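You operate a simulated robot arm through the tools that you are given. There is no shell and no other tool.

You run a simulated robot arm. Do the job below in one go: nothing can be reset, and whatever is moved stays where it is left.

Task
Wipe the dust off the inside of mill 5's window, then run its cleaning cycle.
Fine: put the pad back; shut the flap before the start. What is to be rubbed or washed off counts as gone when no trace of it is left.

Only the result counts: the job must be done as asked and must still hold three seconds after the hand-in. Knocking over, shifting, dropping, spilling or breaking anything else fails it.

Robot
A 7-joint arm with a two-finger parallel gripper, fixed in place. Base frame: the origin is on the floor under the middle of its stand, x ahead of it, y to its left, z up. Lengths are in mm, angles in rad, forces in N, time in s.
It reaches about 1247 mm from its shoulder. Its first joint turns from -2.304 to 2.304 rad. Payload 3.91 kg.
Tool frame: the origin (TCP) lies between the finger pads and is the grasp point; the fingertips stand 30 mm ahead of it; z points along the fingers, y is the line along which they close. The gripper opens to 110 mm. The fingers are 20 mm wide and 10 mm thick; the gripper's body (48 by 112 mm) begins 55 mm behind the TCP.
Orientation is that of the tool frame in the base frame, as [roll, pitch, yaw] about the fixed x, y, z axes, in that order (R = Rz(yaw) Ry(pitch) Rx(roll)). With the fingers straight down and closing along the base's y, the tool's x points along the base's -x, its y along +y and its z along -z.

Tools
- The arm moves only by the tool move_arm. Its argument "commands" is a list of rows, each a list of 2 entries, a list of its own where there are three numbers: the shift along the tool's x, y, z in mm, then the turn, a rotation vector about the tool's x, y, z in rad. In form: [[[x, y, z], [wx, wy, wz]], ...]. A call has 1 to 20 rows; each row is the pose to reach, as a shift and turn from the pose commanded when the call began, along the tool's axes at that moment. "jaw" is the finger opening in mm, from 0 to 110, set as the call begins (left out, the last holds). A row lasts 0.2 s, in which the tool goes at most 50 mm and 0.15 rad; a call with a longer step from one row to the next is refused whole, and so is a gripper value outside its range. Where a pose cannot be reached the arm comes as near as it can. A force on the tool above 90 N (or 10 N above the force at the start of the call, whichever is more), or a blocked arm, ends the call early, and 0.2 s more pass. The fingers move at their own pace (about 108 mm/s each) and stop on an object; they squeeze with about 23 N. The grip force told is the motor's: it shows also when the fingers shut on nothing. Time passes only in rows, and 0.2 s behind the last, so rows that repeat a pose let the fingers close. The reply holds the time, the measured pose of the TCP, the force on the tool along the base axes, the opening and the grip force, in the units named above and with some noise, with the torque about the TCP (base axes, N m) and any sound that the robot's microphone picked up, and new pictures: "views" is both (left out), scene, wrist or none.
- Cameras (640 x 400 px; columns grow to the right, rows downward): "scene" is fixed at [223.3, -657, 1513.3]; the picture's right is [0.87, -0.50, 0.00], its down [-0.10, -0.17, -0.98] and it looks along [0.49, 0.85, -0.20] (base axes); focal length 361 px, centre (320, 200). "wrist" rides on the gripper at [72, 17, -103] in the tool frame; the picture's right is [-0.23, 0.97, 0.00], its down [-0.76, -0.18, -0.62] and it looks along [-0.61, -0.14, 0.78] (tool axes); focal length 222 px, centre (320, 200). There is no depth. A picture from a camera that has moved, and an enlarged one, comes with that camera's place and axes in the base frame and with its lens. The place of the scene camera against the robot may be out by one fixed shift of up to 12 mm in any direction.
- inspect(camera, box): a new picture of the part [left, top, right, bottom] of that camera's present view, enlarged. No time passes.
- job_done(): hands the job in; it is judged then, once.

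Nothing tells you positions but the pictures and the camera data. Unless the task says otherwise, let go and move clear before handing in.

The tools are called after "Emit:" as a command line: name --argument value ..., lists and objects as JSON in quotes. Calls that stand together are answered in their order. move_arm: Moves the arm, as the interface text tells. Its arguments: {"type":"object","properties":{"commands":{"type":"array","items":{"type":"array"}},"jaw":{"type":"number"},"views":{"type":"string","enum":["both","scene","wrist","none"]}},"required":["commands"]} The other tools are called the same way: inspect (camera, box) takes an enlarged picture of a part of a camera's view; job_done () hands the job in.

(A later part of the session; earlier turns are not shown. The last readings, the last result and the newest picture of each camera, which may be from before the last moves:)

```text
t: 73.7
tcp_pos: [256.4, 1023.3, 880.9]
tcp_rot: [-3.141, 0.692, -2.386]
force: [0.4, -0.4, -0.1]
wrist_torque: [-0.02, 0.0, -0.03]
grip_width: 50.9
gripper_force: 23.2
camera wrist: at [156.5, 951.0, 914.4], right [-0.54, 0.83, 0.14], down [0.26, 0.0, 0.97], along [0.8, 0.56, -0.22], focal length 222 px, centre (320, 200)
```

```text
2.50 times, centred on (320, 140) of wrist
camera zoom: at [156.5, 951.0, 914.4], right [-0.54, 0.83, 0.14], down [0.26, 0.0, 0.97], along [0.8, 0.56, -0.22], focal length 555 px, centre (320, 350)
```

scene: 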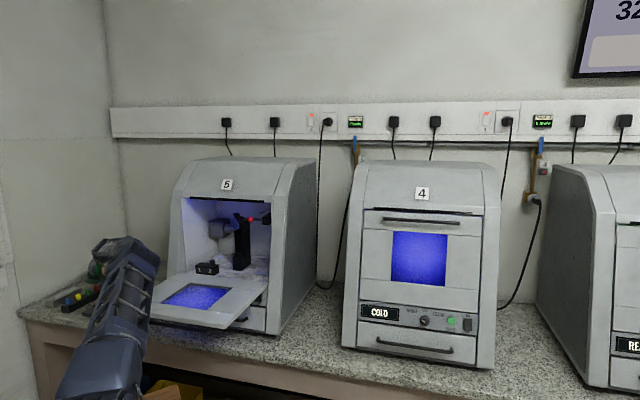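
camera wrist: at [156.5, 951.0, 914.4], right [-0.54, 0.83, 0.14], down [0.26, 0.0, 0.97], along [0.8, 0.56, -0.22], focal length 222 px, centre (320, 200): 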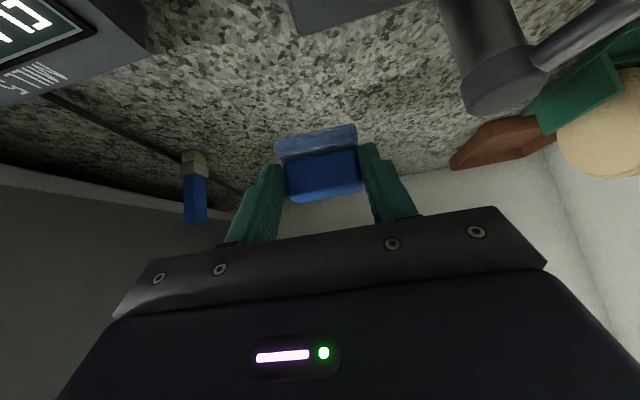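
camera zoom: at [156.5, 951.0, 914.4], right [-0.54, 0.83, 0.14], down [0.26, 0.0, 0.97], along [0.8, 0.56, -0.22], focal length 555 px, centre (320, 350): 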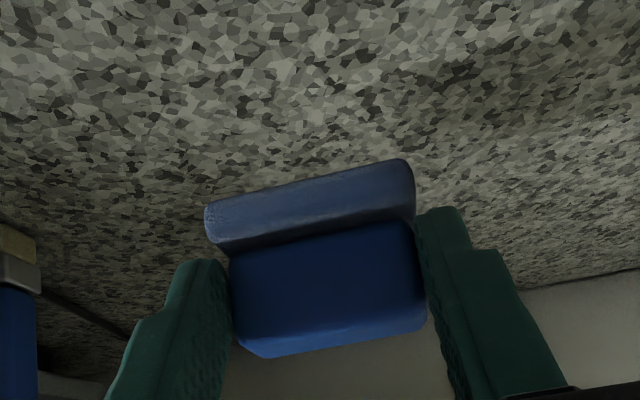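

Directly above home. I'll lower 48 mm, then continue in small steps until the felt touches the bench.

Emit:
move_arm --commands '[[[10, 0, 12], [0, 0, 0]], [[20, 0, 24.2], [0, 0, 0]], [[30.6, 0, 37], [0, 0, 0]], [[30.6, 0, 37], [0, 0, 0]]]' --jaw 30 --views "none"

Emit:
move_arm --commands '[[[1.28, 0, 1.54], [0, 0, 0]], [[2.55, 0, 3.08], [0, 0, 0]], [[3.2, 0, 3.9], [0, 0, 0]]]' --jaw 30 --views "wrist"

Emit:
inspect --camera "wrist" --box '[220, 80, 420, 240]'

```text
t: 74.7
tcp_pos: [257.1, 1024.6, 830.7]
tcp_rot: [-3.141, 0.692, -2.388]
force: [-0.1, 0.2, -0.6]
wrist_torque: [-0.02, 0.01, 0.01]
grip_width: 50.9
gripper_force: 23.3
```

```text
t: 75.5
tcp_pos: [256.5, 1023.8, 827.0]
tcp_rot: [-3.14, 0.691, -2.385]
force: [0.4, 0.1, 0.0]
wrist_torque: [-0.04, 0.06, -0.02]
grip_width: 50.9
gripper_force: 22.6
camera wrist: at [156.4, 951.8, 859.5], right [-0.54, 0.83, 0.14], down [0.26, 0.0, 0.97], along [0.8, 0.56, -0.22], focal length 222 px, centre (320, 200)
```

wrist: 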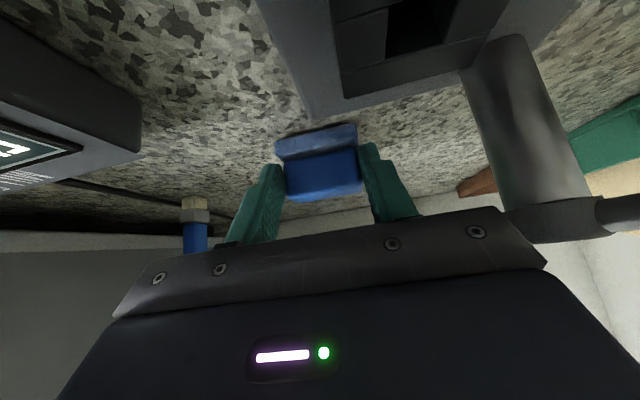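

```text
2.50 times, centred on (320, 160) of wrist
camera zoom: at [156.4, 951.8, 859.5], right [-0.54, 0.83, 0.14], down [0.26, 0.0, 0.97], along [0.8, 0.56, -0.22], focal length 555 px, centre (320, 300)
```

zoom: 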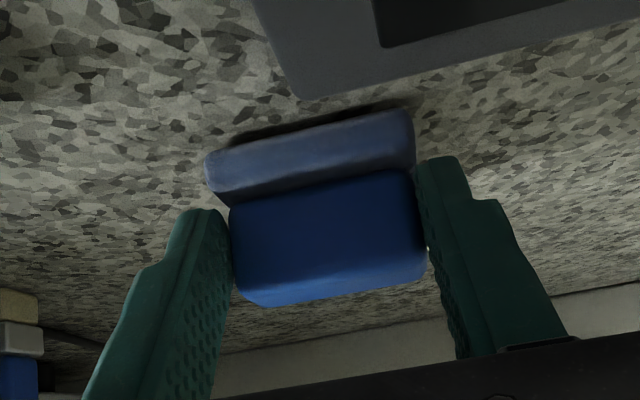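

There is still a thin shadow under the felt. Lowering 1 mm at a time.

Emit:
move_arm --commands '[[[0.64, 0, 0.77], [0, 0, 0]], [[1.28, 0, 1.54], [0, 0, 0]], [[1.28, 0, 1.54], [0, 0, 0]]]' --jaw 30 --views "none"

Emit:
move_arm --commands '[[[0.64, 0, 0.77], [0, 0, 0]], [[0.96, 0, 1.16], [0, 0, 0]]]' --jaw 30 --views "none"

```text
t: 76.3
tcp_pos: [256.1, 1022.3, 825.0]
tcp_rot: [-3.141, 0.69, -2.386]
force: [-1.0, 0.6, -0.1]
wrist_torque: [0.02, 0.03, -0.01]
grip_width: 51.0
gripper_force: 23.1
```

```text
t: 76.9
tcp_pos: [257.1, 1023.2, 822.4]
tcp_rot: [3.14, 0.69, -2.386]
force: [-0.4, -0.3, -1.5]
wrist_torque: [-0.04, 0.0, 0.01]
grip_width: 50.9
gripper_force: 22.6
```

No contact yet at TCP z≈822.5. Continuing gently.

Emit:
move_arm --commands '[[[0.64, 0, 0.77], [0, 0, 0]], [[0.64, 0, 0.77], [0, 0, 0]]]' --jaw 30 --views "none"

Emit:
move_arm --commands '[[[0.64, 0, 0.77], [0, 0, 0]], [[0.64, 0, 0.77], [0, 0, 0]]]' --jaw 30 --views "wrist"

Emit:
inspect --camera "wrist" --box '[220, 80, 420, 240]'

```text
t: 77.5
tcp_pos: [257.4, 1023.6, 821.4]
tcp_rot: [3.14, 0.691, -2.387]
force: [0.3, 0.1, 2.0]
wrist_torque: [0.01, -0.13, 0.01]
grip_width: 50.9
gripper_force: 22.5
```

```text
t: 78.1
tcp_pos: [256.2, 1022.8, 821.8]
tcp_rot: [3.141, 0.694, -2.388]
force: [0.8, 3.4, 9.8]
wrist_torque: [0.38, -0.42, 0.1]
grip_width: 50.8
gripper_force: 22.9
camera wrist: at [156.1, 951.2, 855.1], right [-0.54, 0.83, 0.15], down [0.26, 0.0, 0.97], along [0.8, 0.56, -0.21], focal length 222 px, centre (320, 200)
```

wrist: 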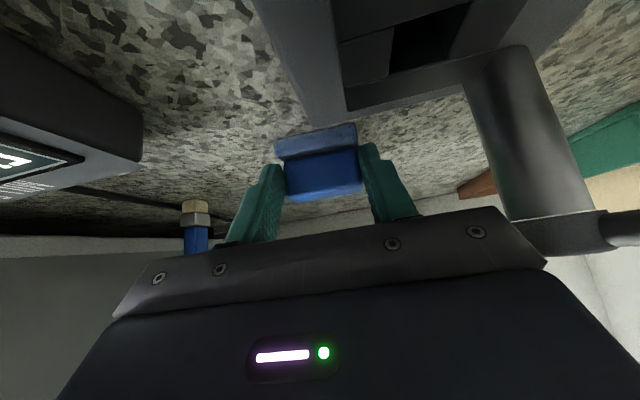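

```text
2.50 times, centred on (320, 160) of wrist
camera zoom: at [156.1, 951.2, 855.1], right [-0.54, 0.83, 0.15], down [0.26, 0.0, 0.97], along [0.8, 0.56, -0.21], focal length 555 px, centre (320, 300)
```

zoom: 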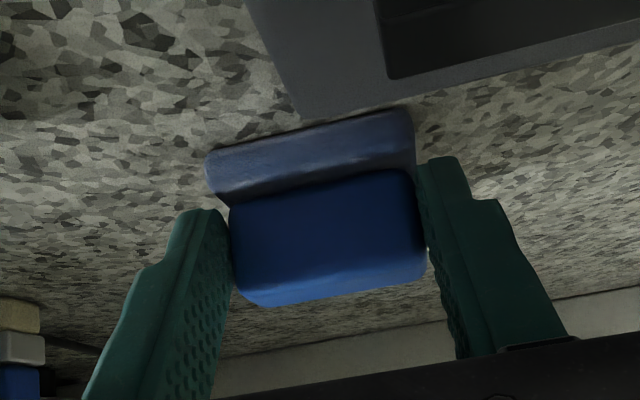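

The pad is down on the bench (10 N). Comparing with the view before the grasp, it sits about 3 mm left of its original spot, so I'll nudge it back and release.

Emit:
move_arm --commands '[[[-0.5, -1, -0.6], [0, 0, 0]], [[-0.5, -3, -0.6], [0, 0, 0]], [[-0.2, -3, -0.2], [0, 0, 0]]]' --jaw 30 --views "none"

Emit:
move_arm --commands '[[[0, 0, 0], [0, 0, 0]], [[0, 0, 0], [0, 0, 0]], [[0, 0, 0], [0, 0, 0]]]' --jaw 80 --views "wrist"

Emit:
inspect --camera "wrist" --box '[220, 80, 420, 240]'

```text
t: 78.9
tcp_pos: [258.6, 1021.6, 822.3]
tcp_rot: [3.139, 0.692, -2.385]
force: [-6.2, -0.6, 13.0]
wrist_torque: [0.32, -0.25, 0.14]
grip_width: 50.7
gripper_force: 23.5
```

```text
t: 79.7
tcp_pos: [259.0, 1021.5, 820.7]
tcp_rot: [3.141, 0.693, -2.386]
force: [0.4, 0.7, -0.9]
wrist_torque: [-0.02, 0.02, -0.03]
grip_width: 80.1
gripper_force: 0.1
camera wrist: at [158.4, 949.9, 854.2], right [-0.54, 0.83, 0.14], down [0.26, 0.0, 0.97], along [0.8, 0.56, -0.22], focal length 222 px, centre (320, 200)
```

wrist: 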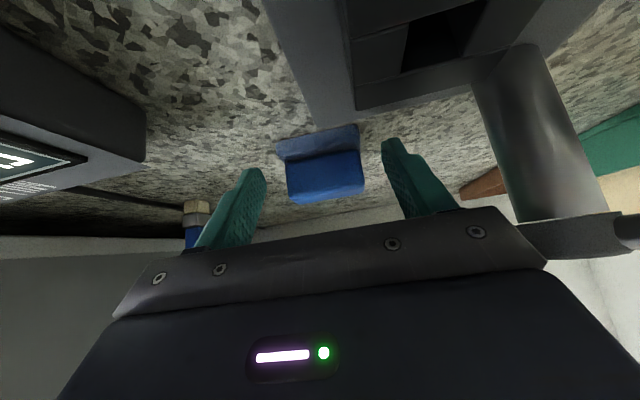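

```text
2.50 times, centred on (320, 160) of wrist
camera zoom: at [158.4, 949.9, 854.2], right [-0.54, 0.83, 0.14], down [0.26, 0.0, 0.97], along [0.8, 0.56, -0.22], focal length 555 px, centre (320, 300)
```

zoom: 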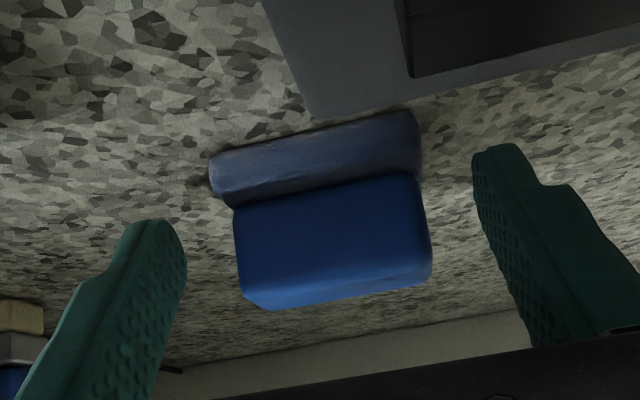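

The pad is back flat on its spot. I'll lift straight up and retreat towards the robot.

Emit:
move_arm --commands '[[[-12.8, 0, -15.4], [0, 0, 0]], [[-38.3, 0, -46.1], [0, 0, 0]], [[-43, -15, -80], [0, 0, 0]], [[-48, -30, -117], [0, 0, 0]], [[-53, -46, -154], [0, 0, 0]], [[-58, -61.3, -191], [0, 0, 0]], [[-63, -76.6, -228], [0, 0, 0]], [[-68, -92, -265], [0, 0, 0]], [[-73, -107.3, -301], [0, 0, 0]], [[-73, -107.3, -301], [0, 0, 0]]]' --jaw 80

Emit:
inspect --camera "scene" --box '[60, 180, 280, 330]'

```text
t: 81.9
tcp_pos: [234.8, 850.2, 1099.6]
tcp_rot: [3.141, 0.693, -2.386]
force: [-0.3, 0.3, 0.5]
wrist_torque: [0.0, -0.03, -0.01]
grip_width: 79.9
gripper_force: 0.1
camera wrist: at [134.5, 778.9, 1133.9], right [-0.54, 0.83, 0.14], down [0.26, 0.0, 0.97], along [0.8, 0.56, -0.22], focal length 222 px, centre (320, 200)
```

scene: 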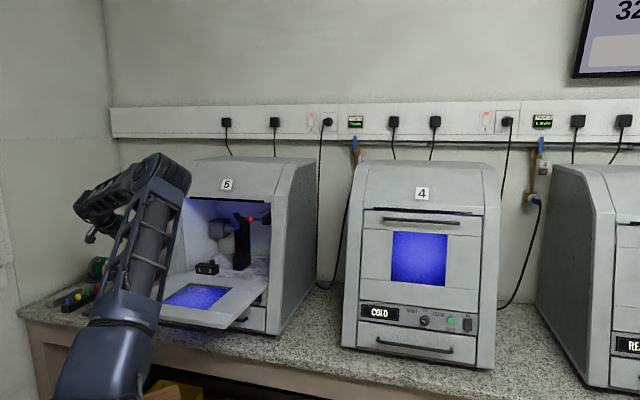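
wrist: 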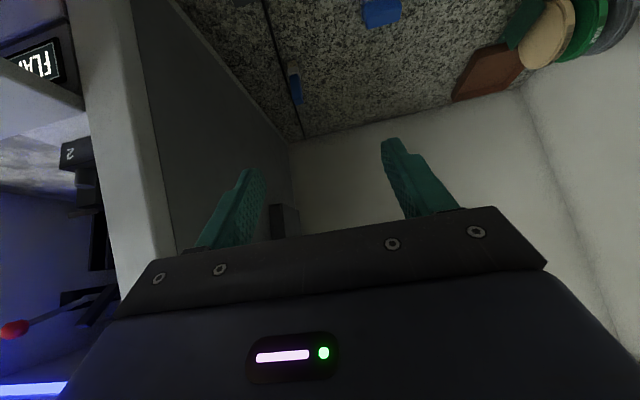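

```text
2.67 times, centred on (170, 255) of scene
camera zoom: at [223.3, -657.0, 1513.3], right [0.87, -0.5, 0.0], down [-0.1, -0.17, -0.98], along [0.49, 0.85, -0.2], focal length 964 px, centre (720, 53)
```

zoom: 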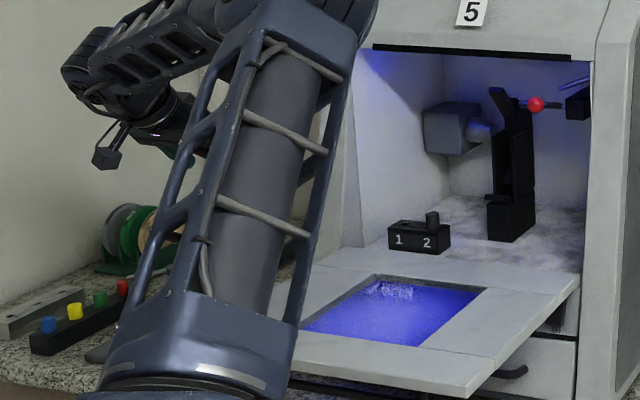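

The pad stands in its place and the arm is clear. For shutting the flap I'll close the fingers and move to a staging point outside the flap's outer left edge, then lift it from beneath.

Emit:
move_arm --commands '[[[24, -24.8, -22.5], [0, -0.018, 0]], [[48, -49.7, -45], [0, -0.036, 0]], [[72, -74.5, -67.6], [0, -0.054, 0]], [[96, -99.3, -90.1], [0, -0.072, 0]], [[120, -124.1, -112.6], [0, -0.09, 0]], [[144, -149, -135.1], [0, -0.108, 0]], [[168, -173.8, -157.6], [0, -0.126, 0]], [[192, -198.6, -180.2], [0, -0.144, 0]], [[216, -223.5, -202.7], [0, -0.162, 0]], [[239.9, -248.3, -225.2], [0, -0.18, 0]], [[239.9, -248.3, -225.2], [0, -0.18, 0]]]' --jaw 0

```text
t: 84.3
tcp_pos: [165.3, 442.5, 1120.3]
tcp_rot: [-3.141, 0.871, -2.385]
force: [0.8, -0.1, -1.0]
wrist_torque: [0.02, 0.01, 0.01]
grip_width: 0.0
gripper_force: 23.1
camera wrist: at [62.6, 367.3, 1133.0], right [-0.56, 0.81, 0.17], down [0.13, -0.12, 0.98], along [0.82, 0.57, -0.04], focal length 222 px, centre (320, 200)
```

scene: 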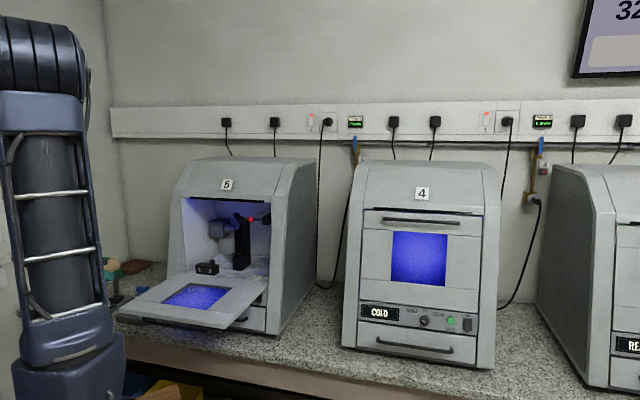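
wrist: 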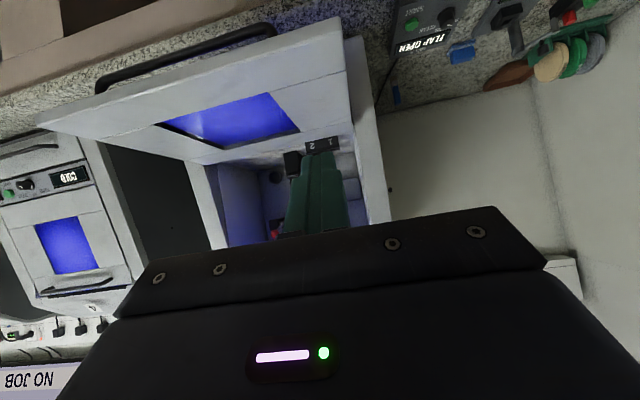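

I can see the flap's outer edge and the bar below it. I'll enlarge to locate them.

Emit:
inspect --camera "wrist" --box '[30, 0, 370, 170]'

```text
1.88 times, centred on (200, 85) of wrist
camera zoom: at [62.6, 367.3, 1133.0], right [-0.56, 0.81, 0.17], down [0.13, -0.12, 0.98], along [0.82, 0.57, -0.04], focal length 418 px, centre (546, 416)
```

zoom: 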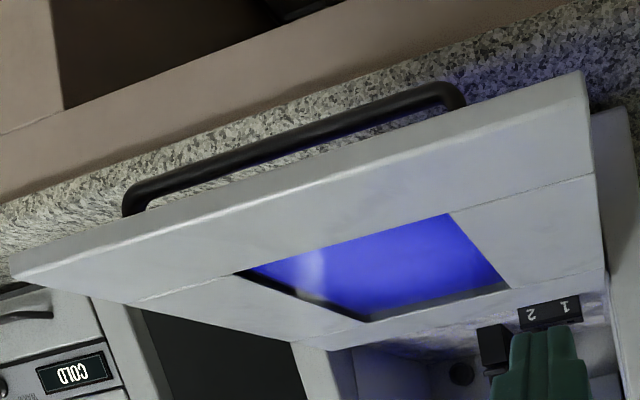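

The flap's outer edge is near d≈498 (underside z≈963), and the bar's left end stops at u≈−186. I'll lift under the free strip at u≈−222, so first I go down outside the edge.

Emit:
move_arm --commands '[[[23, 3, 19.3], [0, 0, 0]], [[46, 6, 38.6], [0, 0, 0]], [[69, 9, 58], [0, 0, 0]], [[91.8, 12, 77.3], [0, 0, 0]], [[91.8, 12, 77.3], [0, 0, 0]]]' --jaw 0

Emit:
inspect --camera "wrist" --box '[160, 0, 480, 200]'

```text
t: 85.5
tcp_pos: [158.9, 452.5, 1000.3]
tcp_rot: [-3.141, 0.87, -2.386]
force: [-0.2, 0.5, -0.8]
wrist_torque: [-0.01, -0.02, -0.01]
grip_width: 0.0
gripper_force: 23.0
camera wrist: at [54.3, 377.6, 1012.7], right [-0.56, 0.81, 0.17], down [0.13, -0.12, 0.98], along [0.82, 0.57, -0.04], focal length 222 px, centre (320, 200)
```

scene: 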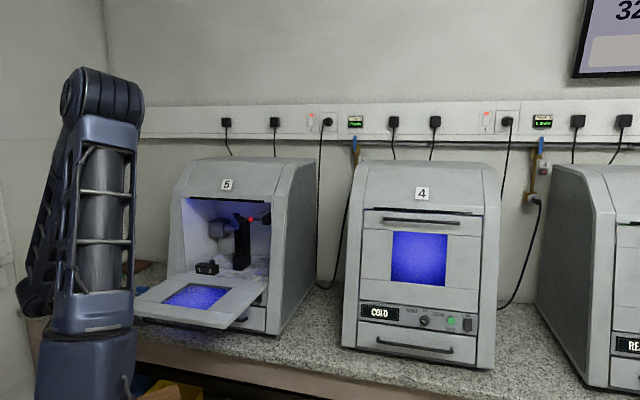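
wrist: 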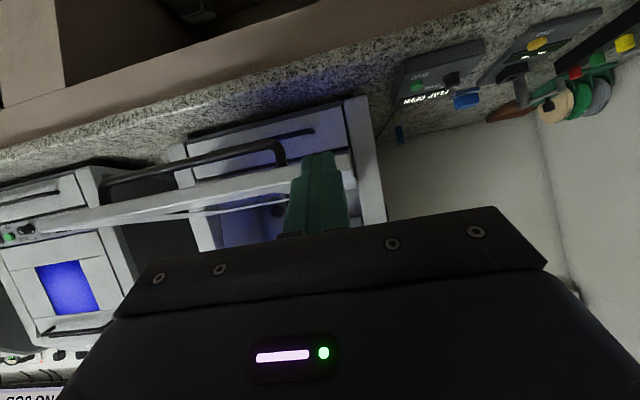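

```text
2.00 times, centred on (320, 100) of wrist
camera zoom: at [54.3, 377.6, 1012.7], right [-0.56, 0.81, 0.17], down [0.13, -0.12, 0.98], along [0.82, 0.57, -0.04], focal length 444 px, centre (320, 400)
```

zoom: 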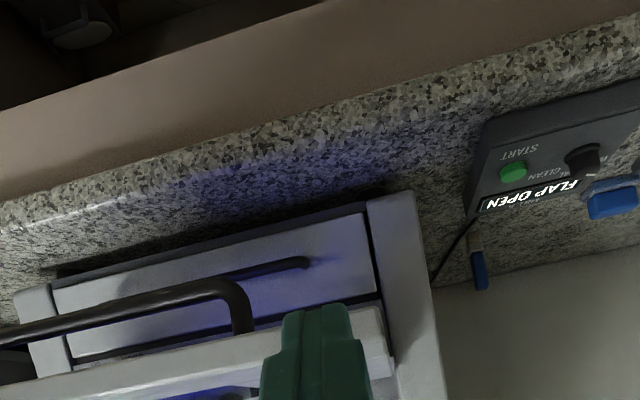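

The finger lines up between the bar's end and the flap's left edge. I'll drop below the edge and slide forward under the flap.

Emit:
move_arm --commands '[[[19.9, 0, 16.7], [0, 0, 0]], [[39.8, 0, 33.5], [0, 0, 0]], [[26, 0, 50], [0, 0, 0]], [[12, 0, 66.5], [0, 0, 0]], [[-2.1, 0, 83.2], [0, 0, 0]], [[-2.1, 0, 83.2], [0, 0, 0]]]' --jaw 0

Emit:
inspect --camera "wrist" --box '[160, 0, 480, 200]'

Emit:
inspect --camera "scene" --box '[100, 230, 260, 340]'

```text
t: 86.9
tcp_pos: [203.6, 497.2, 947.6]
tcp_rot: [-3.142, 0.871, -2.387]
force: [-0.2, 0.7, -0.7]
wrist_torque: [0.0, 0.01, 0.01]
grip_width: 0.0
gripper_force: 22.7
camera wrist: at [100.2, 422.3, 959.1], right [-0.56, 0.81, 0.17], down [0.13, -0.12, 0.98], along [0.82, 0.58, -0.04], focal length 222 px, centre (320, 200)
```

scene: 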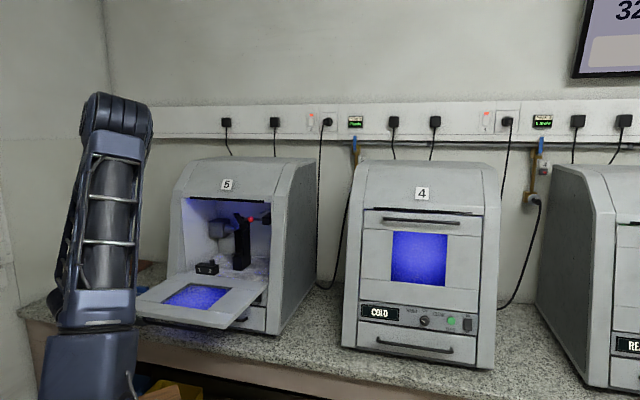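
wrist: 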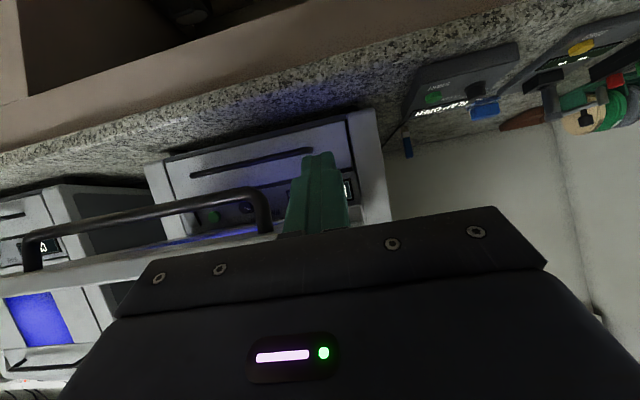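

```text
2.00 times, centred on (320, 100) of wrist
camera zoom: at [100.2, 422.3, 959.1], right [-0.56, 0.81, 0.17], down [0.13, -0.12, 0.98], along [0.82, 0.58, -0.04], focal length 444 px, centre (320, 400)
```

zoom: 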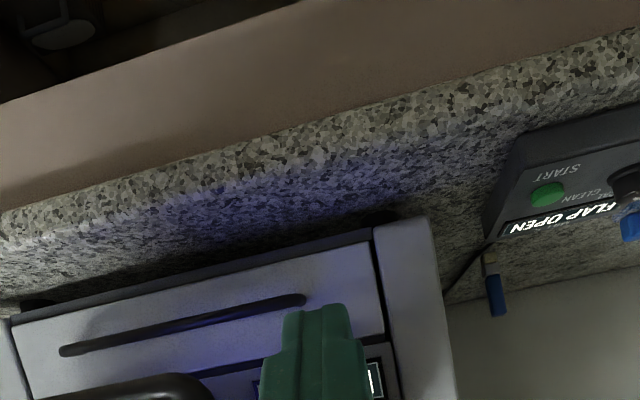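

```text
3.64 times, centred on (180, 285) of scene
camera zoom: at [223.3, -657.0, 1513.3], right [0.87, -0.5, 0.0], down [-0.1, -0.17, -0.98], along [0.49, 0.85, -0.2], focal length 1314 px, centre (829, -109)
```

zoom: 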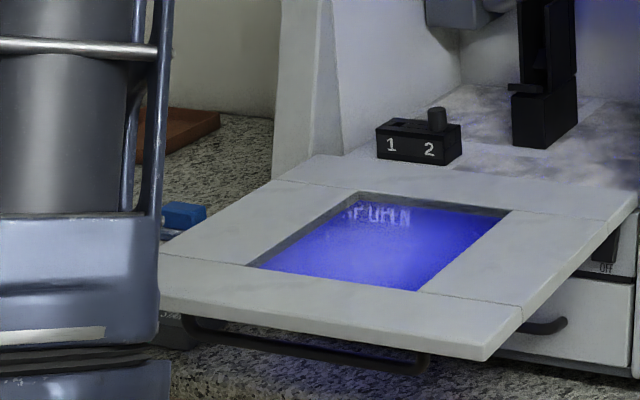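

The fingers are beneath the flap. I'll raise it along its arc, about 30° for now.

Emit:
move_arm --commands '[[[-13, 0, -9], [0, 0, 0]], [[-27.4, 0, -18.7], [0, 0, 0]], [[-48.6, 0, -32.4], [0, 0, 0]], [[-70.9, 0, -44.5], [0, 0, 0]], [[-94.2, 0, -54.4], [0, 0, 0]], [[-118.3, 0, -62.3], [0, 0, 0]], [[-142.9, 0, -68], [0, 0, 0]], [[-142.9, 0, -68], [0, 0, 0]]]' --jaw 0

Emit:
inspect --camera "scene" --box '[100, 200, 300, 340]'

```text
t: 88.7
tcp_pos: [231.5, 524.8, 1098.6]
tcp_rot: [3.141, 0.872, -2.387]
force: [-0.4, 0.9, 0.0]
wrist_torque: [0.01, 0.02, 0.01]
grip_width: 0.0
gripper_force: 22.9
camera wrist: at [127.5, 450.1, 1109.6], right [-0.56, 0.81, 0.17], down [0.13, -0.12, 0.98], along [0.82, 0.57, -0.04], focal length 222 px, centre (320, 200)
```

scene: 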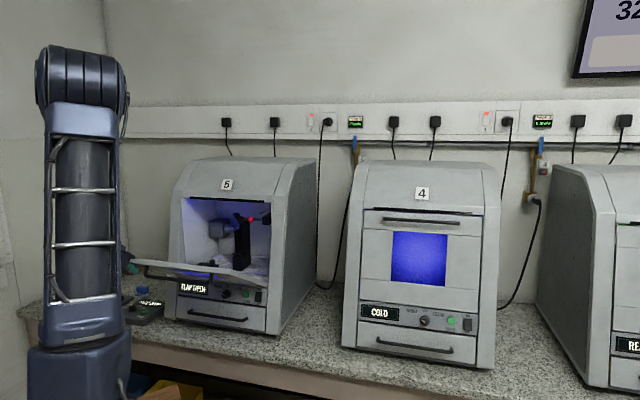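
wrist: 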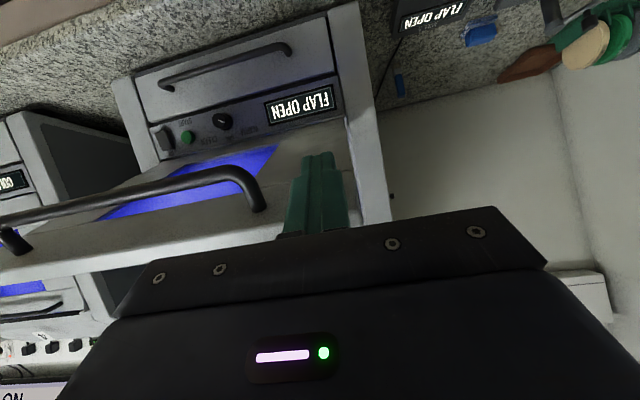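

```text
2.86 times, centred on (200, 270) of scene
camera zoom: at [223.3, -657.0, 1513.3], right [0.87, -0.5, 0.0], down [-0.1, -0.17, -0.98], along [0.49, 0.85, -0.2], focal length 1032 px, centre (663, 0)
```

zoom: 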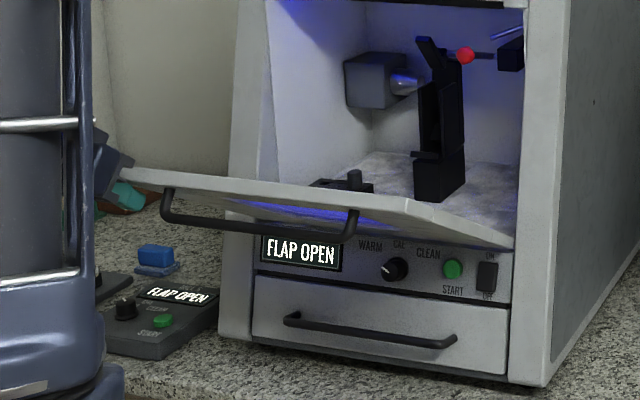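

The flap is rising smoothly. Continuing along the arc to about 70°.

Emit:
move_arm --commands '[[[-25, 0, -3.6], [0, 0, 0]], [[-50, 0, -3.5], [0, 0, 0]], [[-72.5, 0, 0.6], [0, 0, 0]], [[-94.6, 0, 3.2], [0, 0, 0]], [[-116.3, 0, 7.6], [0, 0, 0]], [[-137.7, 0, 14.1], [0, 0, 0]], [[-158.3, 0, 22.4], [0, 0, 0]], [[-178.2, 0, 32.4], [0, 0, 0]], [[-178.2, 0, 32.4], [0, 0, 0]]]' --jaw 0

Emit:
inspect --camera "scene" --box '[100, 170, 300, 310]'

```text
t: 90.7
tcp_pos: [333.8, 619.7, 1217.3]
tcp_rot: [3.14, 0.87, -2.386]
force: [-1.1, 0.9, 0.5]
wrist_torque: [0.04, -0.01, 0.02]
grip_width: 0.2
gripper_force: 23.1
camera wrist: at [230.9, 546.0, 1227.9], right [-0.56, 0.81, 0.17], down [0.13, -0.12, 0.98], along [0.82, 0.57, -0.04], focal length 222 px, centre (320, 200)
```

scene: 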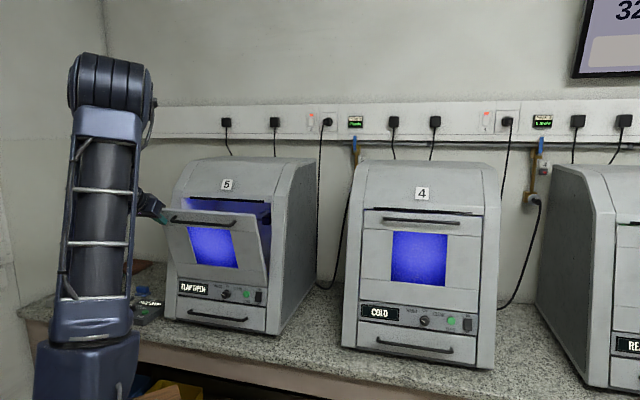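
wrist: 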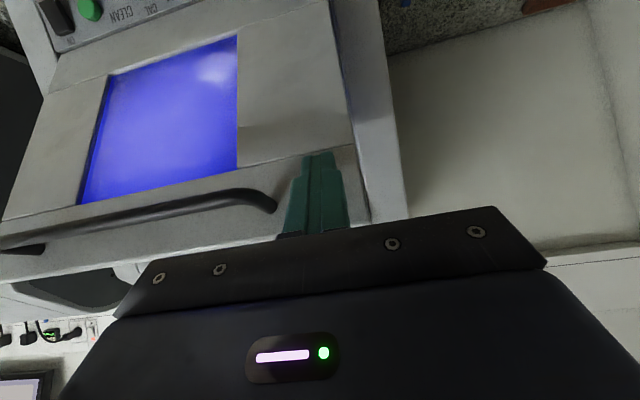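

```text
2.86 times, centred on (200, 240) of scene
camera zoom: at [223.3, -657.0, 1513.3], right [0.87, -0.5, 0.0], down [-0.1, -0.17, -0.98], along [0.49, 0.85, -0.2], focal length 1032 px, centre (663, 86)
```

zoom: 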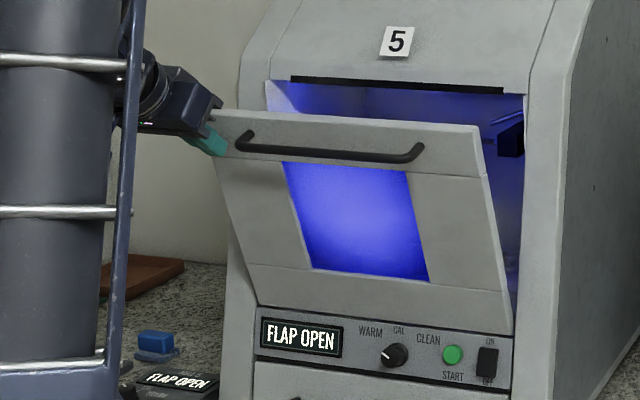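

The flap is about 70° up and following well. Pushing it on towards closed.

Emit:
move_arm --commands '[[[-18.9, 0, 11.7], [0, 0, 0]], [[-36.7, 0, 25], [0, 0, 0]], [[-53.3, 0, 39.9], [0, 0, 0]], [[-68.5, 0, 55.9], [0, 0, 0]], [[-82.3, 0, 73.4], [0, 0, 0]], [[-82.3, 0, 73.4], [0, 0, 0]]]' --jaw 0

Emit:
inspect --camera "scene" --box '[100, 170, 300, 310]'

```text
t: 92.1
tcp_pos: [414.7, 695.3, 1232.9]
tcp_rot: [-3.141, 0.871, -2.385]
force: [0.7, 1.1, 0.9]
wrist_torque: [-0.01, 0.0, 0.04]
grip_width: 0.0
gripper_force: 23.3
camera wrist: at [311.4, 620.0, 1243.6], right [-0.56, 0.81, 0.17], down [0.13, -0.12, 0.98], along [0.82, 0.57, -0.04], focal length 222 px, centre (320, 200)
```

scene: 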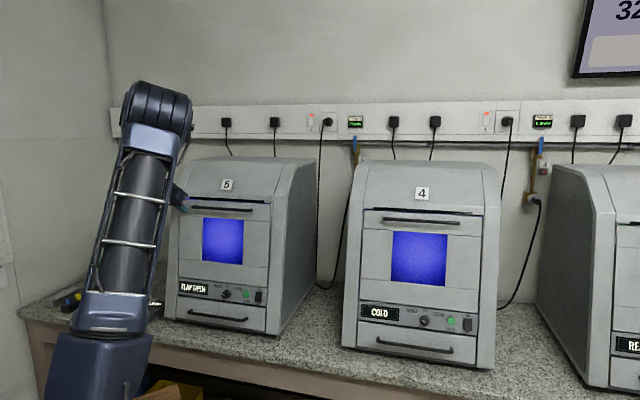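
wrist: 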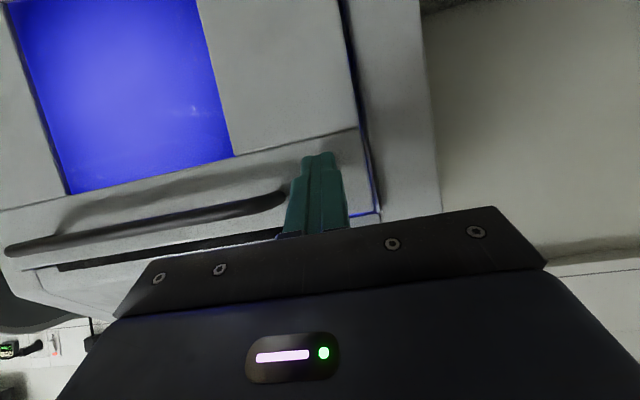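

```text
2.86 times, centred on (200, 240) of scene
camera zoom: at [223.3, -657.0, 1513.3], right [0.87, -0.5, 0.0], down [-0.1, -0.17, -0.98], along [0.49, 0.85, -0.2], focal length 1032 px, centre (663, 86)
```

zoom: 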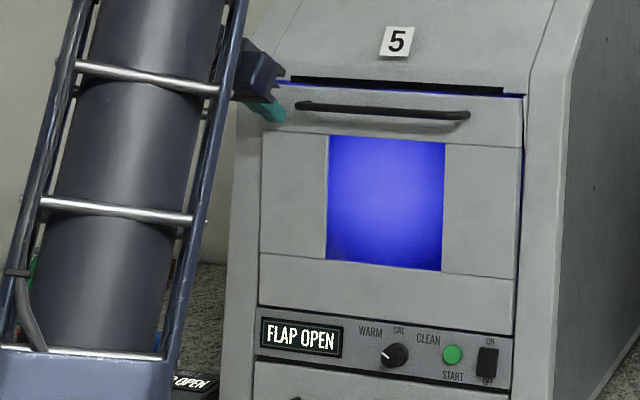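

Almost shut, though the display still says "FLAP OPEN". I'll press the last bit in small steps.

Emit:
move_arm --commands '[[[-3.9, 0, 4.6], [0, 0, 0]], [[-7.7, 0, 9.2], [0, 0, 0]], [[-10.9, 0, 13], [0, 0, 0]], [[-12.9, 0, 15.3], [0, 0, 0]], [[-14.2, 0, 16.8], [0, 0, 0]]]' --jaw 0

Emit:
inspect --camera "scene" --box '[140, 170, 300, 310]'

```text
t: 93.3
tcp_pos: [427.7, 708.1, 1232.5]
tcp_rot: [-3.139, 0.87, -2.385]
force: [-27.8, -41.1, -3.9]
wrist_torque: [-0.58, 0.39, -0.2]
grip_width: 0.0
gripper_force: 23.1
camera wrist: at [323.7, 633.4, 1243.0], right [-0.56, 0.81, 0.17], down [0.13, -0.12, 0.98], along [0.82, 0.58, -0.04], focal length 222 px, centre (320, 200)
```

scene: 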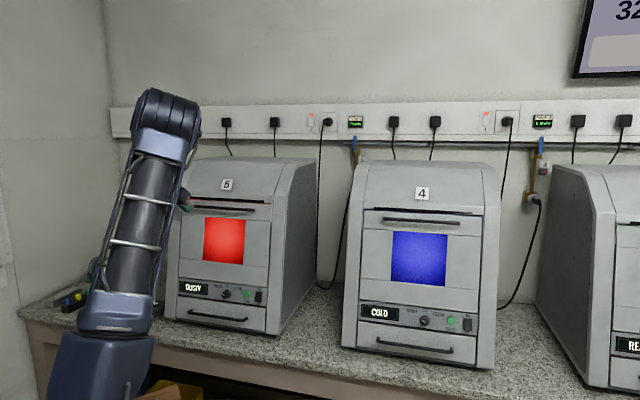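
wrist: 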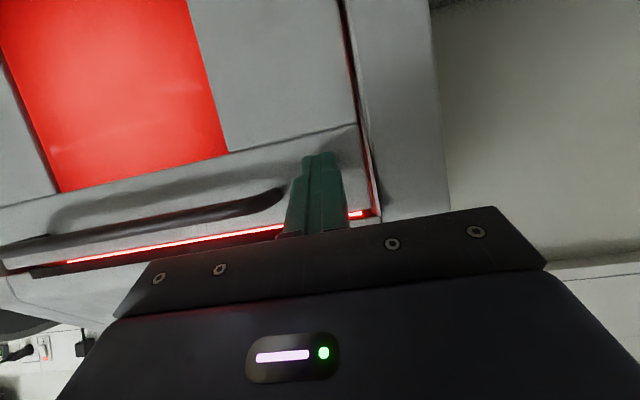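

```text
2.86 times, centred on (220, 240) of scene
camera zoom: at [223.3, -657.0, 1513.3], right [0.87, -0.5, 0.0], down [-0.1, -0.17, -0.98], along [0.49, 0.85, -0.2], focal length 1032 px, centre (606, 86)
```

zoom: 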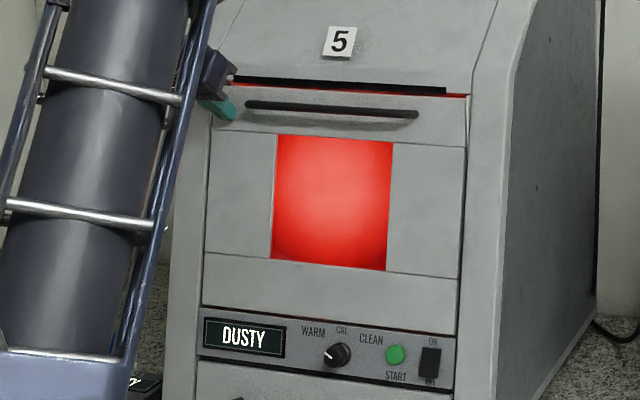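

The flap is shut: the window glows red and the display reads "DUSTY" again, as before the opening. I'll back off and get a view of the control panel for the knob and START button.

Emit:
move_arm --commands '[[[21.3, 0, -25.2], [0, 0, 0]], [[42.5, 0, -50.5], [0, 0, 0]], [[63.8, 0, -75.7], [0, 0, 0]], [[86.2, -29, -75.1], [0, 0.026, 0]], [[108.6, -58, -74.5], [0, 0.052, 0]], [[131, -87, -73.9], [0, 0.077, 0]], [[153.3, -116, -73.4], [0, 0.103, 0]], [[175.7, -145, -72.8], [0, 0.129, 0]], [[198.1, -174, -72.2], [0, 0.154, 0]], [[220.5, -203, -71.6], [0, 0.18, 0]], [[220.5, -203, -71.6], [0, 0.18, 0]]]' --jaw 0

Emit:
inspect --camera "wrist" --box '[180, 0, 460, 160]'

Emit:
inspect --camera "scene" --box '[160, 170, 280, 320]'

```text
t: 95.7
tcp_pos: [426.5, 430.1, 1109.0]
tcp_rot: [-3.141, 0.692, -2.387]
force: [-0.1, 0.5, -0.5]
wrist_torque: [-0.03, 0.0, 0.02]
grip_width: 0.0
gripper_force: 23.0
camera wrist: at [325.5, 358.1, 1142.1], right [-0.54, 0.83, 0.14], down [0.26, 0.0, 0.97], along [0.8, 0.56, -0.22], focal length 222 px, centre (320, 200)
```

scene: 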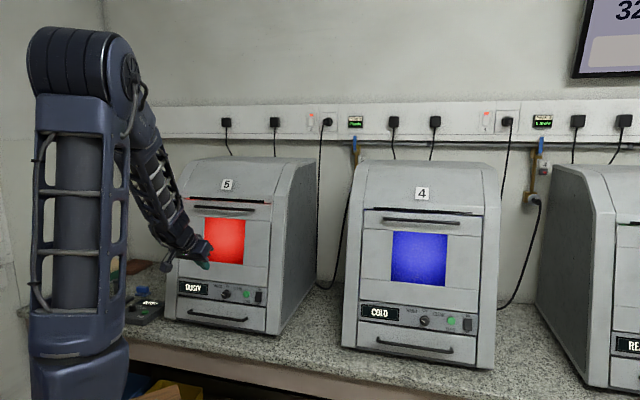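
wrist: 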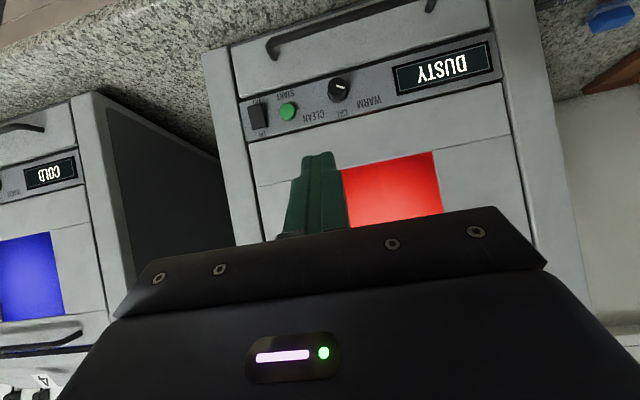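

```text
2.29 times, centred on (320, 80) of wrist
camera zoom: at [325.5, 358.1, 1142.1], right [-0.54, 0.83, 0.14], down [0.26, 0.0, 0.97], along [0.8, 0.56, -0.22], focal length 508 px, centre (320, 474)
```

zoom: 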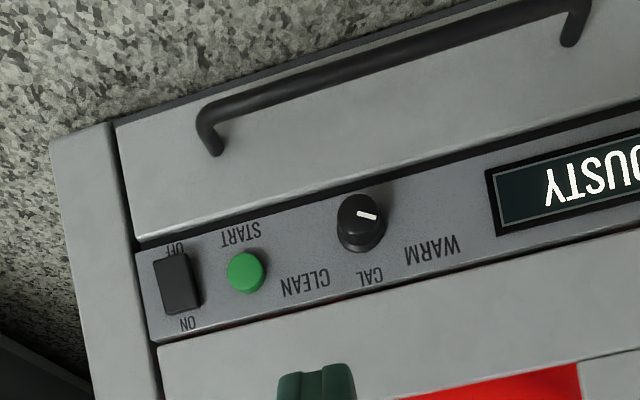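

```text
2.67 times, centred on (220, 245) of scene
camera zoom: at [223.3, -657.0, 1513.3], right [0.87, -0.5, 0.0], down [-0.1, -0.17, -0.98], along [0.49, 0.85, -0.2], focal length 964 px, centre (587, 80)
```

zoom: 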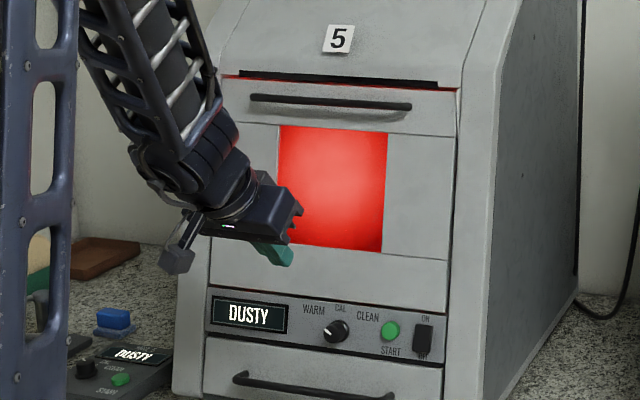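

The panel is clear to see: the knob points to WARM, about 50–60° left of CAL, and CLEAN is the mirror position on the right. I take the knob cap at (d 747, u −46, z 933) and START at about (d 764, u 31, z 938). I'll bring the tool nearly horizontal in front of the knob.

Emit:
move_arm --commands '[[[9.5, 4, 27], [0, -0.118, 0]], [[19, 8, 54], [0, -0.235, 0]], [[28.6, 12.3, 81], [0, -0.353, 0]], [[38.2, 16.4, 108], [0, -0.47, 0]], [[47.8, 20.5, 135], [0, -0.588, 0]], [[57.3, 24.6, 162.1], [0, -0.705, 0]], [[57.3, 24.6, 162.1], [0, -0.705, 0]]]' --jaw 64

Emit:
inspect --camera "wrist" --box '[200, 40, 440, 220]'

Emit:
inspect --camera "scene" --box '[160, 240, 280, 330]'

```text
t: 97.3
tcp_pos: [450.9, 487.0, 948.3]
tcp_rot: [3.141, 1.399, -2.386]
force: [0.0, 0.3, 0.4]
wrist_torque: [0.02, 0.0, 0.0]
grip_width: 63.9
gripper_force: 0.0
camera wrist: at [354.9, 421.1, 894.9], right [-0.64, 0.74, 0.22], down [-0.23, -0.46, 0.86], along [0.73, 0.5, 0.46], focal length 222 px, centre (320, 200)
```

scene: 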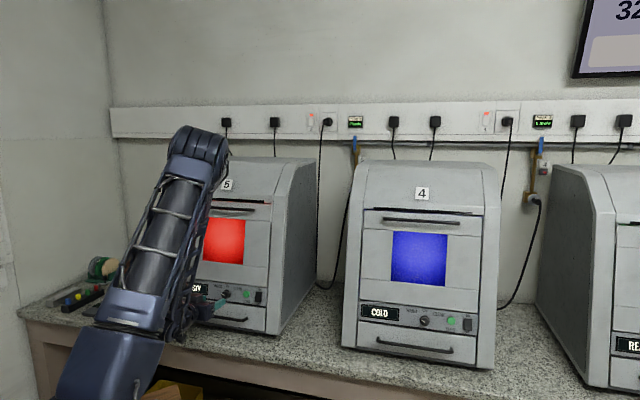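
wrist: 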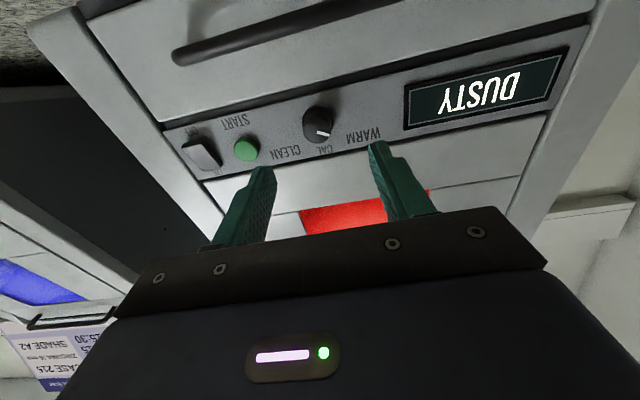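

```text
2.22 times, centred on (320, 130) of wrist
camera zoom: at [354.9, 421.1, 894.9], right [-0.64, 0.74, 0.22], down [-0.23, -0.46, 0.86], along [0.73, 0.5, 0.46], focal length 494 px, centre (320, 356)
```

zoom: 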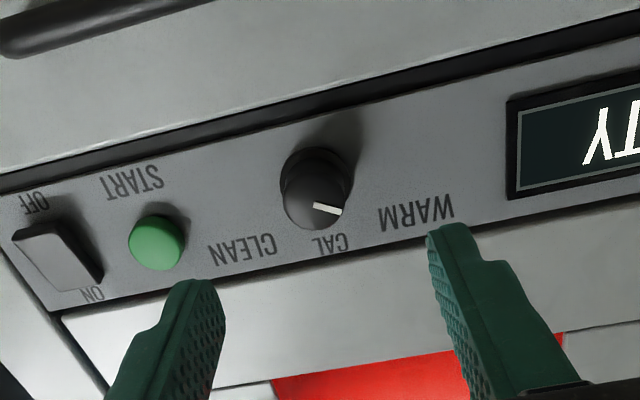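

```text
4.44 times, centred on (220, 285) of scene
camera zoom: at [223.3, -657.0, 1513.3], right [0.87, -0.5, 0.0], down [-0.1, -0.17, -0.98], along [0.49, 0.85, -0.2], focal length 1606 px, centre (764, -178)
```

zoom: 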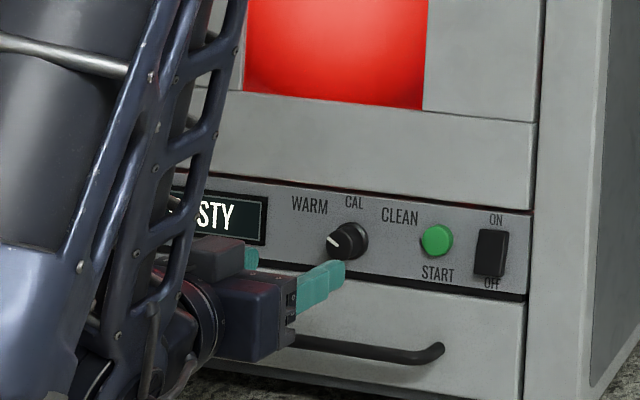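

Triangulating again, the knob's cap is at (d 748, u −45.5, z 932) and it protrudes 25 mm, right on the tool axis. Advancing 74 mm and closing on it.

Emit:
move_arm --commands '[[[0.5, -0.5, 30], [0, 0, 0]], [[1, -0.7, 60], [0, 0, 0]], [[1, -0.7, 74], [0, 0, 0]], [[1, -0.7, 74], [0, 0, 0]]]' --jaw 64 --views "wrist"

Emit:
inspect --camera "wrist" --box '[200, 60, 440, 240]'

```text
t: 98.3
tcp_pos: [504.7, 532.5, 934.0]
tcp_rot: [-3.139, 1.396, -2.387]
force: [0.0, -0.8, -0.4]
wrist_torque: [0.03, -0.03, 0.01]
grip_width: 63.9
gripper_force: 0.0
camera wrist: at [410.3, 466.8, 881.5], right [-0.64, 0.74, 0.22], down [-0.23, -0.46, 0.86], along [0.73, 0.5, 0.46], focal length 222 px, centre (320, 200)
```

wrist: 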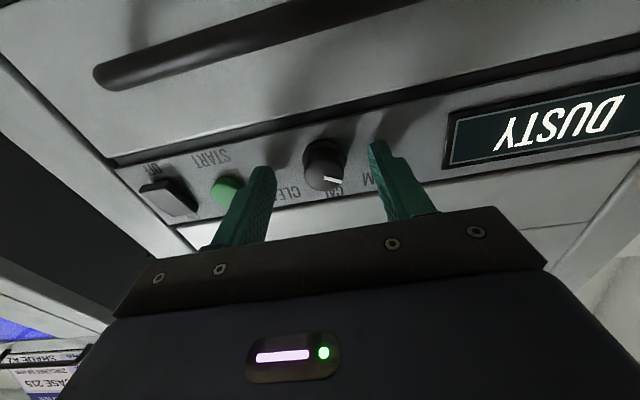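

```text
2.22 times, centred on (320, 150) of wrist
camera zoom: at [410.3, 466.8, 881.5], right [-0.64, 0.74, 0.22], down [-0.23, -0.46, 0.86], along [0.73, 0.5, 0.46], focal length 494 px, centre (320, 311)
```

zoom: 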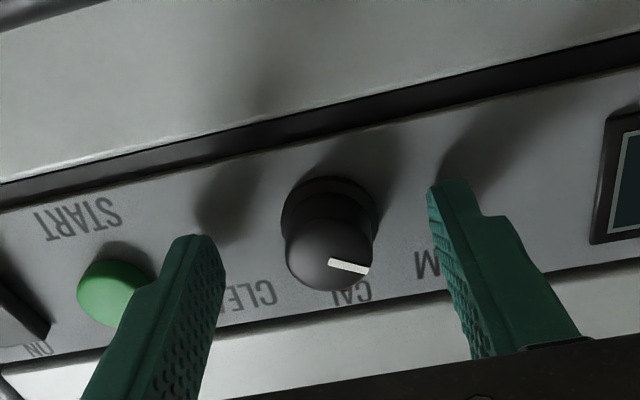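

The knob lies between the fingers. Closing on it gently.

Emit:
move_arm --commands '[[[0, 0, 0], [0, 0, 0]], [[0, 0, 0], [0, 0, 0]], [[0, 0, 0], [0, 0, 0]]]' --jaw 0 --views "wrist"

Emit:
inspect --camera "wrist" --box '[200, 60, 440, 240]'

```text
t: 99.1
tcp_pos: [503.1, 536.5, 935.2]
tcp_rot: [3.141, 1.397, -2.382]
force: [-18.9, 25.9, -2.0]
wrist_torque: [0.06, 0.24, 1.01]
grip_width: 28.6
gripper_force: 45.4
camera wrist: at [408.3, 468.2, 881.7], right [-0.64, 0.73, 0.22], down [-0.23, -0.46, 0.86], along [0.73, 0.5, 0.46], focal length 222 px, centre (320, 200)
```

wrist: 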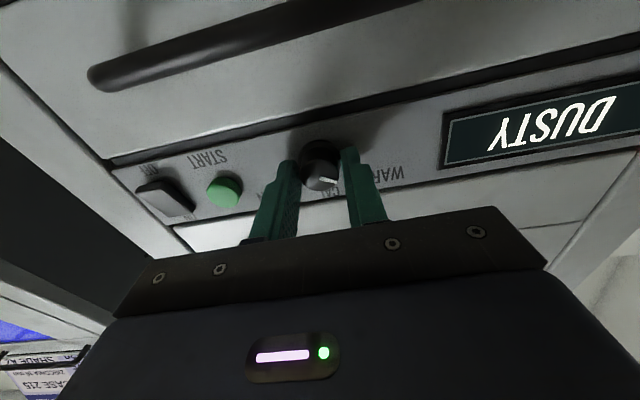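

```text
2.22 times, centred on (320, 150) of wrist
camera zoom: at [408.3, 468.2, 881.7], right [-0.64, 0.73, 0.22], down [-0.23, -0.46, 0.86], along [0.73, 0.5, 0.46], focal length 494 px, centre (320, 311)
```

zoom: 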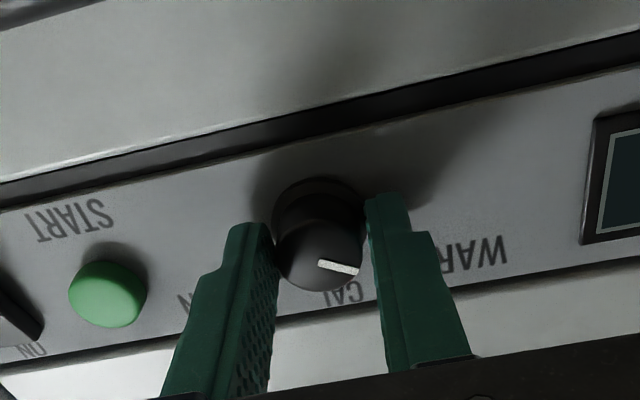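

The knob is gripped (28.6 mm). I'll centre the hand by 2 mm and turn it clockwise in stages.

Emit:
move_arm --commands '[[[0, 2, 0], [0, 0, 0.1]], [[0, 2, 0], [0, 0, 0.23]], [[0, 2, 0], [0, 0, 0.36]], [[0, 2, 0], [0, 0, 0.49]], [[0, 2, 0], [0, 0, 0.62]], [[0, 2, 0], [0, 0, 0.75]], [[0, 2, 0], [0, 0, 0.87]], [[0, 2, 0], [0, 0, 0.87]]]' --jaw 0

Emit:
inspect --camera "wrist" --box '[200, 60, 440, 240]'

Emit:
inspect --camera "scene" --box '[160, 240, 280, 330]'

```text
t: 100.9
tcp_pos: [503.1, 535.1, 934.2]
tcp_rot: [1.798, 0.688, 2.468]
force: [-19.9, -23.8, 4.5]
wrist_torque: [0.01, -0.06, -0.19]
grip_width: 28.5
gripper_force: 44.9
camera wrist: at [379.5, 509.4, 919.4], right [-0.2, 0.44, 0.88], down [0.07, -0.89, 0.46], along [0.98, 0.16, 0.14], focal length 222 px, centre (320, 200)
```

scene: 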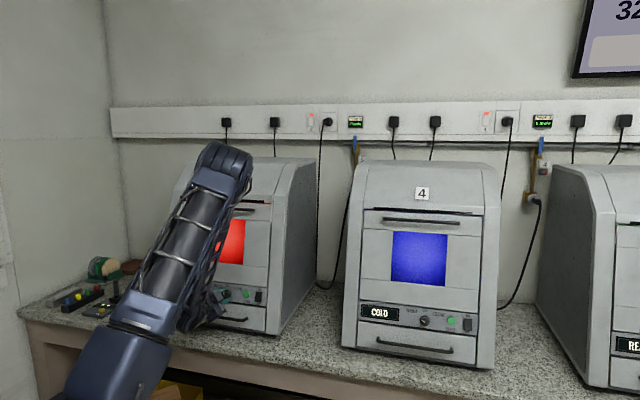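
wrist: 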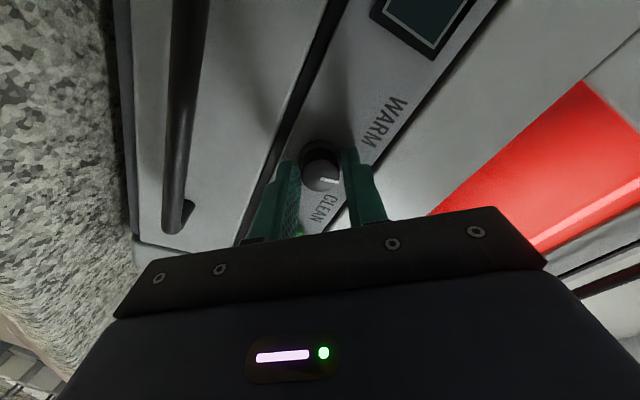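

```text
2.22 times, centred on (320, 150) of wrist
camera zoom: at [379.5, 509.4, 919.4], right [-0.2, 0.44, 0.88], down [0.07, -0.89, 0.46], along [0.98, 0.16, 0.14], focal length 494 px, centre (320, 311)
```

zoom: 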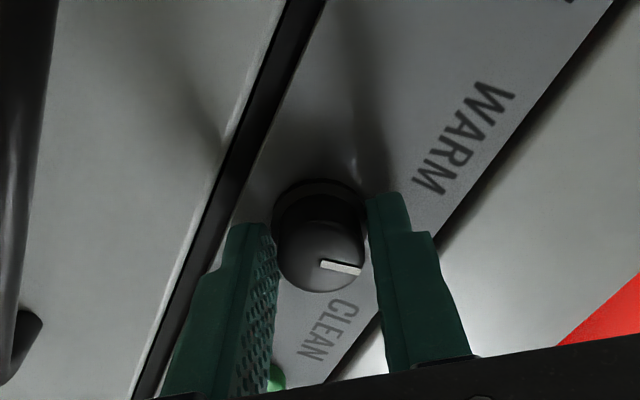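

```text
4.44 times, centred on (220, 285) of scene
camera zoom: at [223.3, -657.0, 1513.3], right [0.87, -0.5, 0.0], down [-0.1, -0.17, -0.98], along [0.49, 0.85, -0.2], focal length 1606 px, centre (764, -178)
```

zoom: 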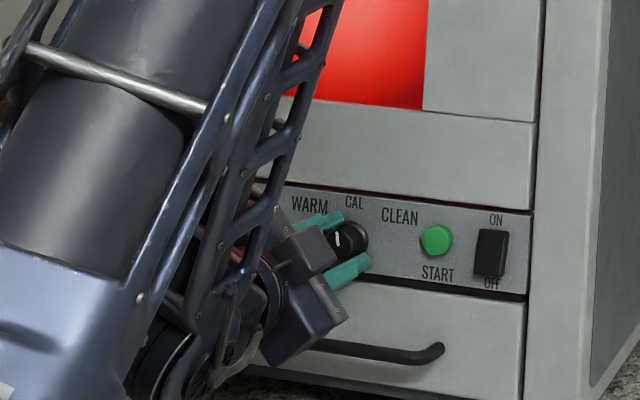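

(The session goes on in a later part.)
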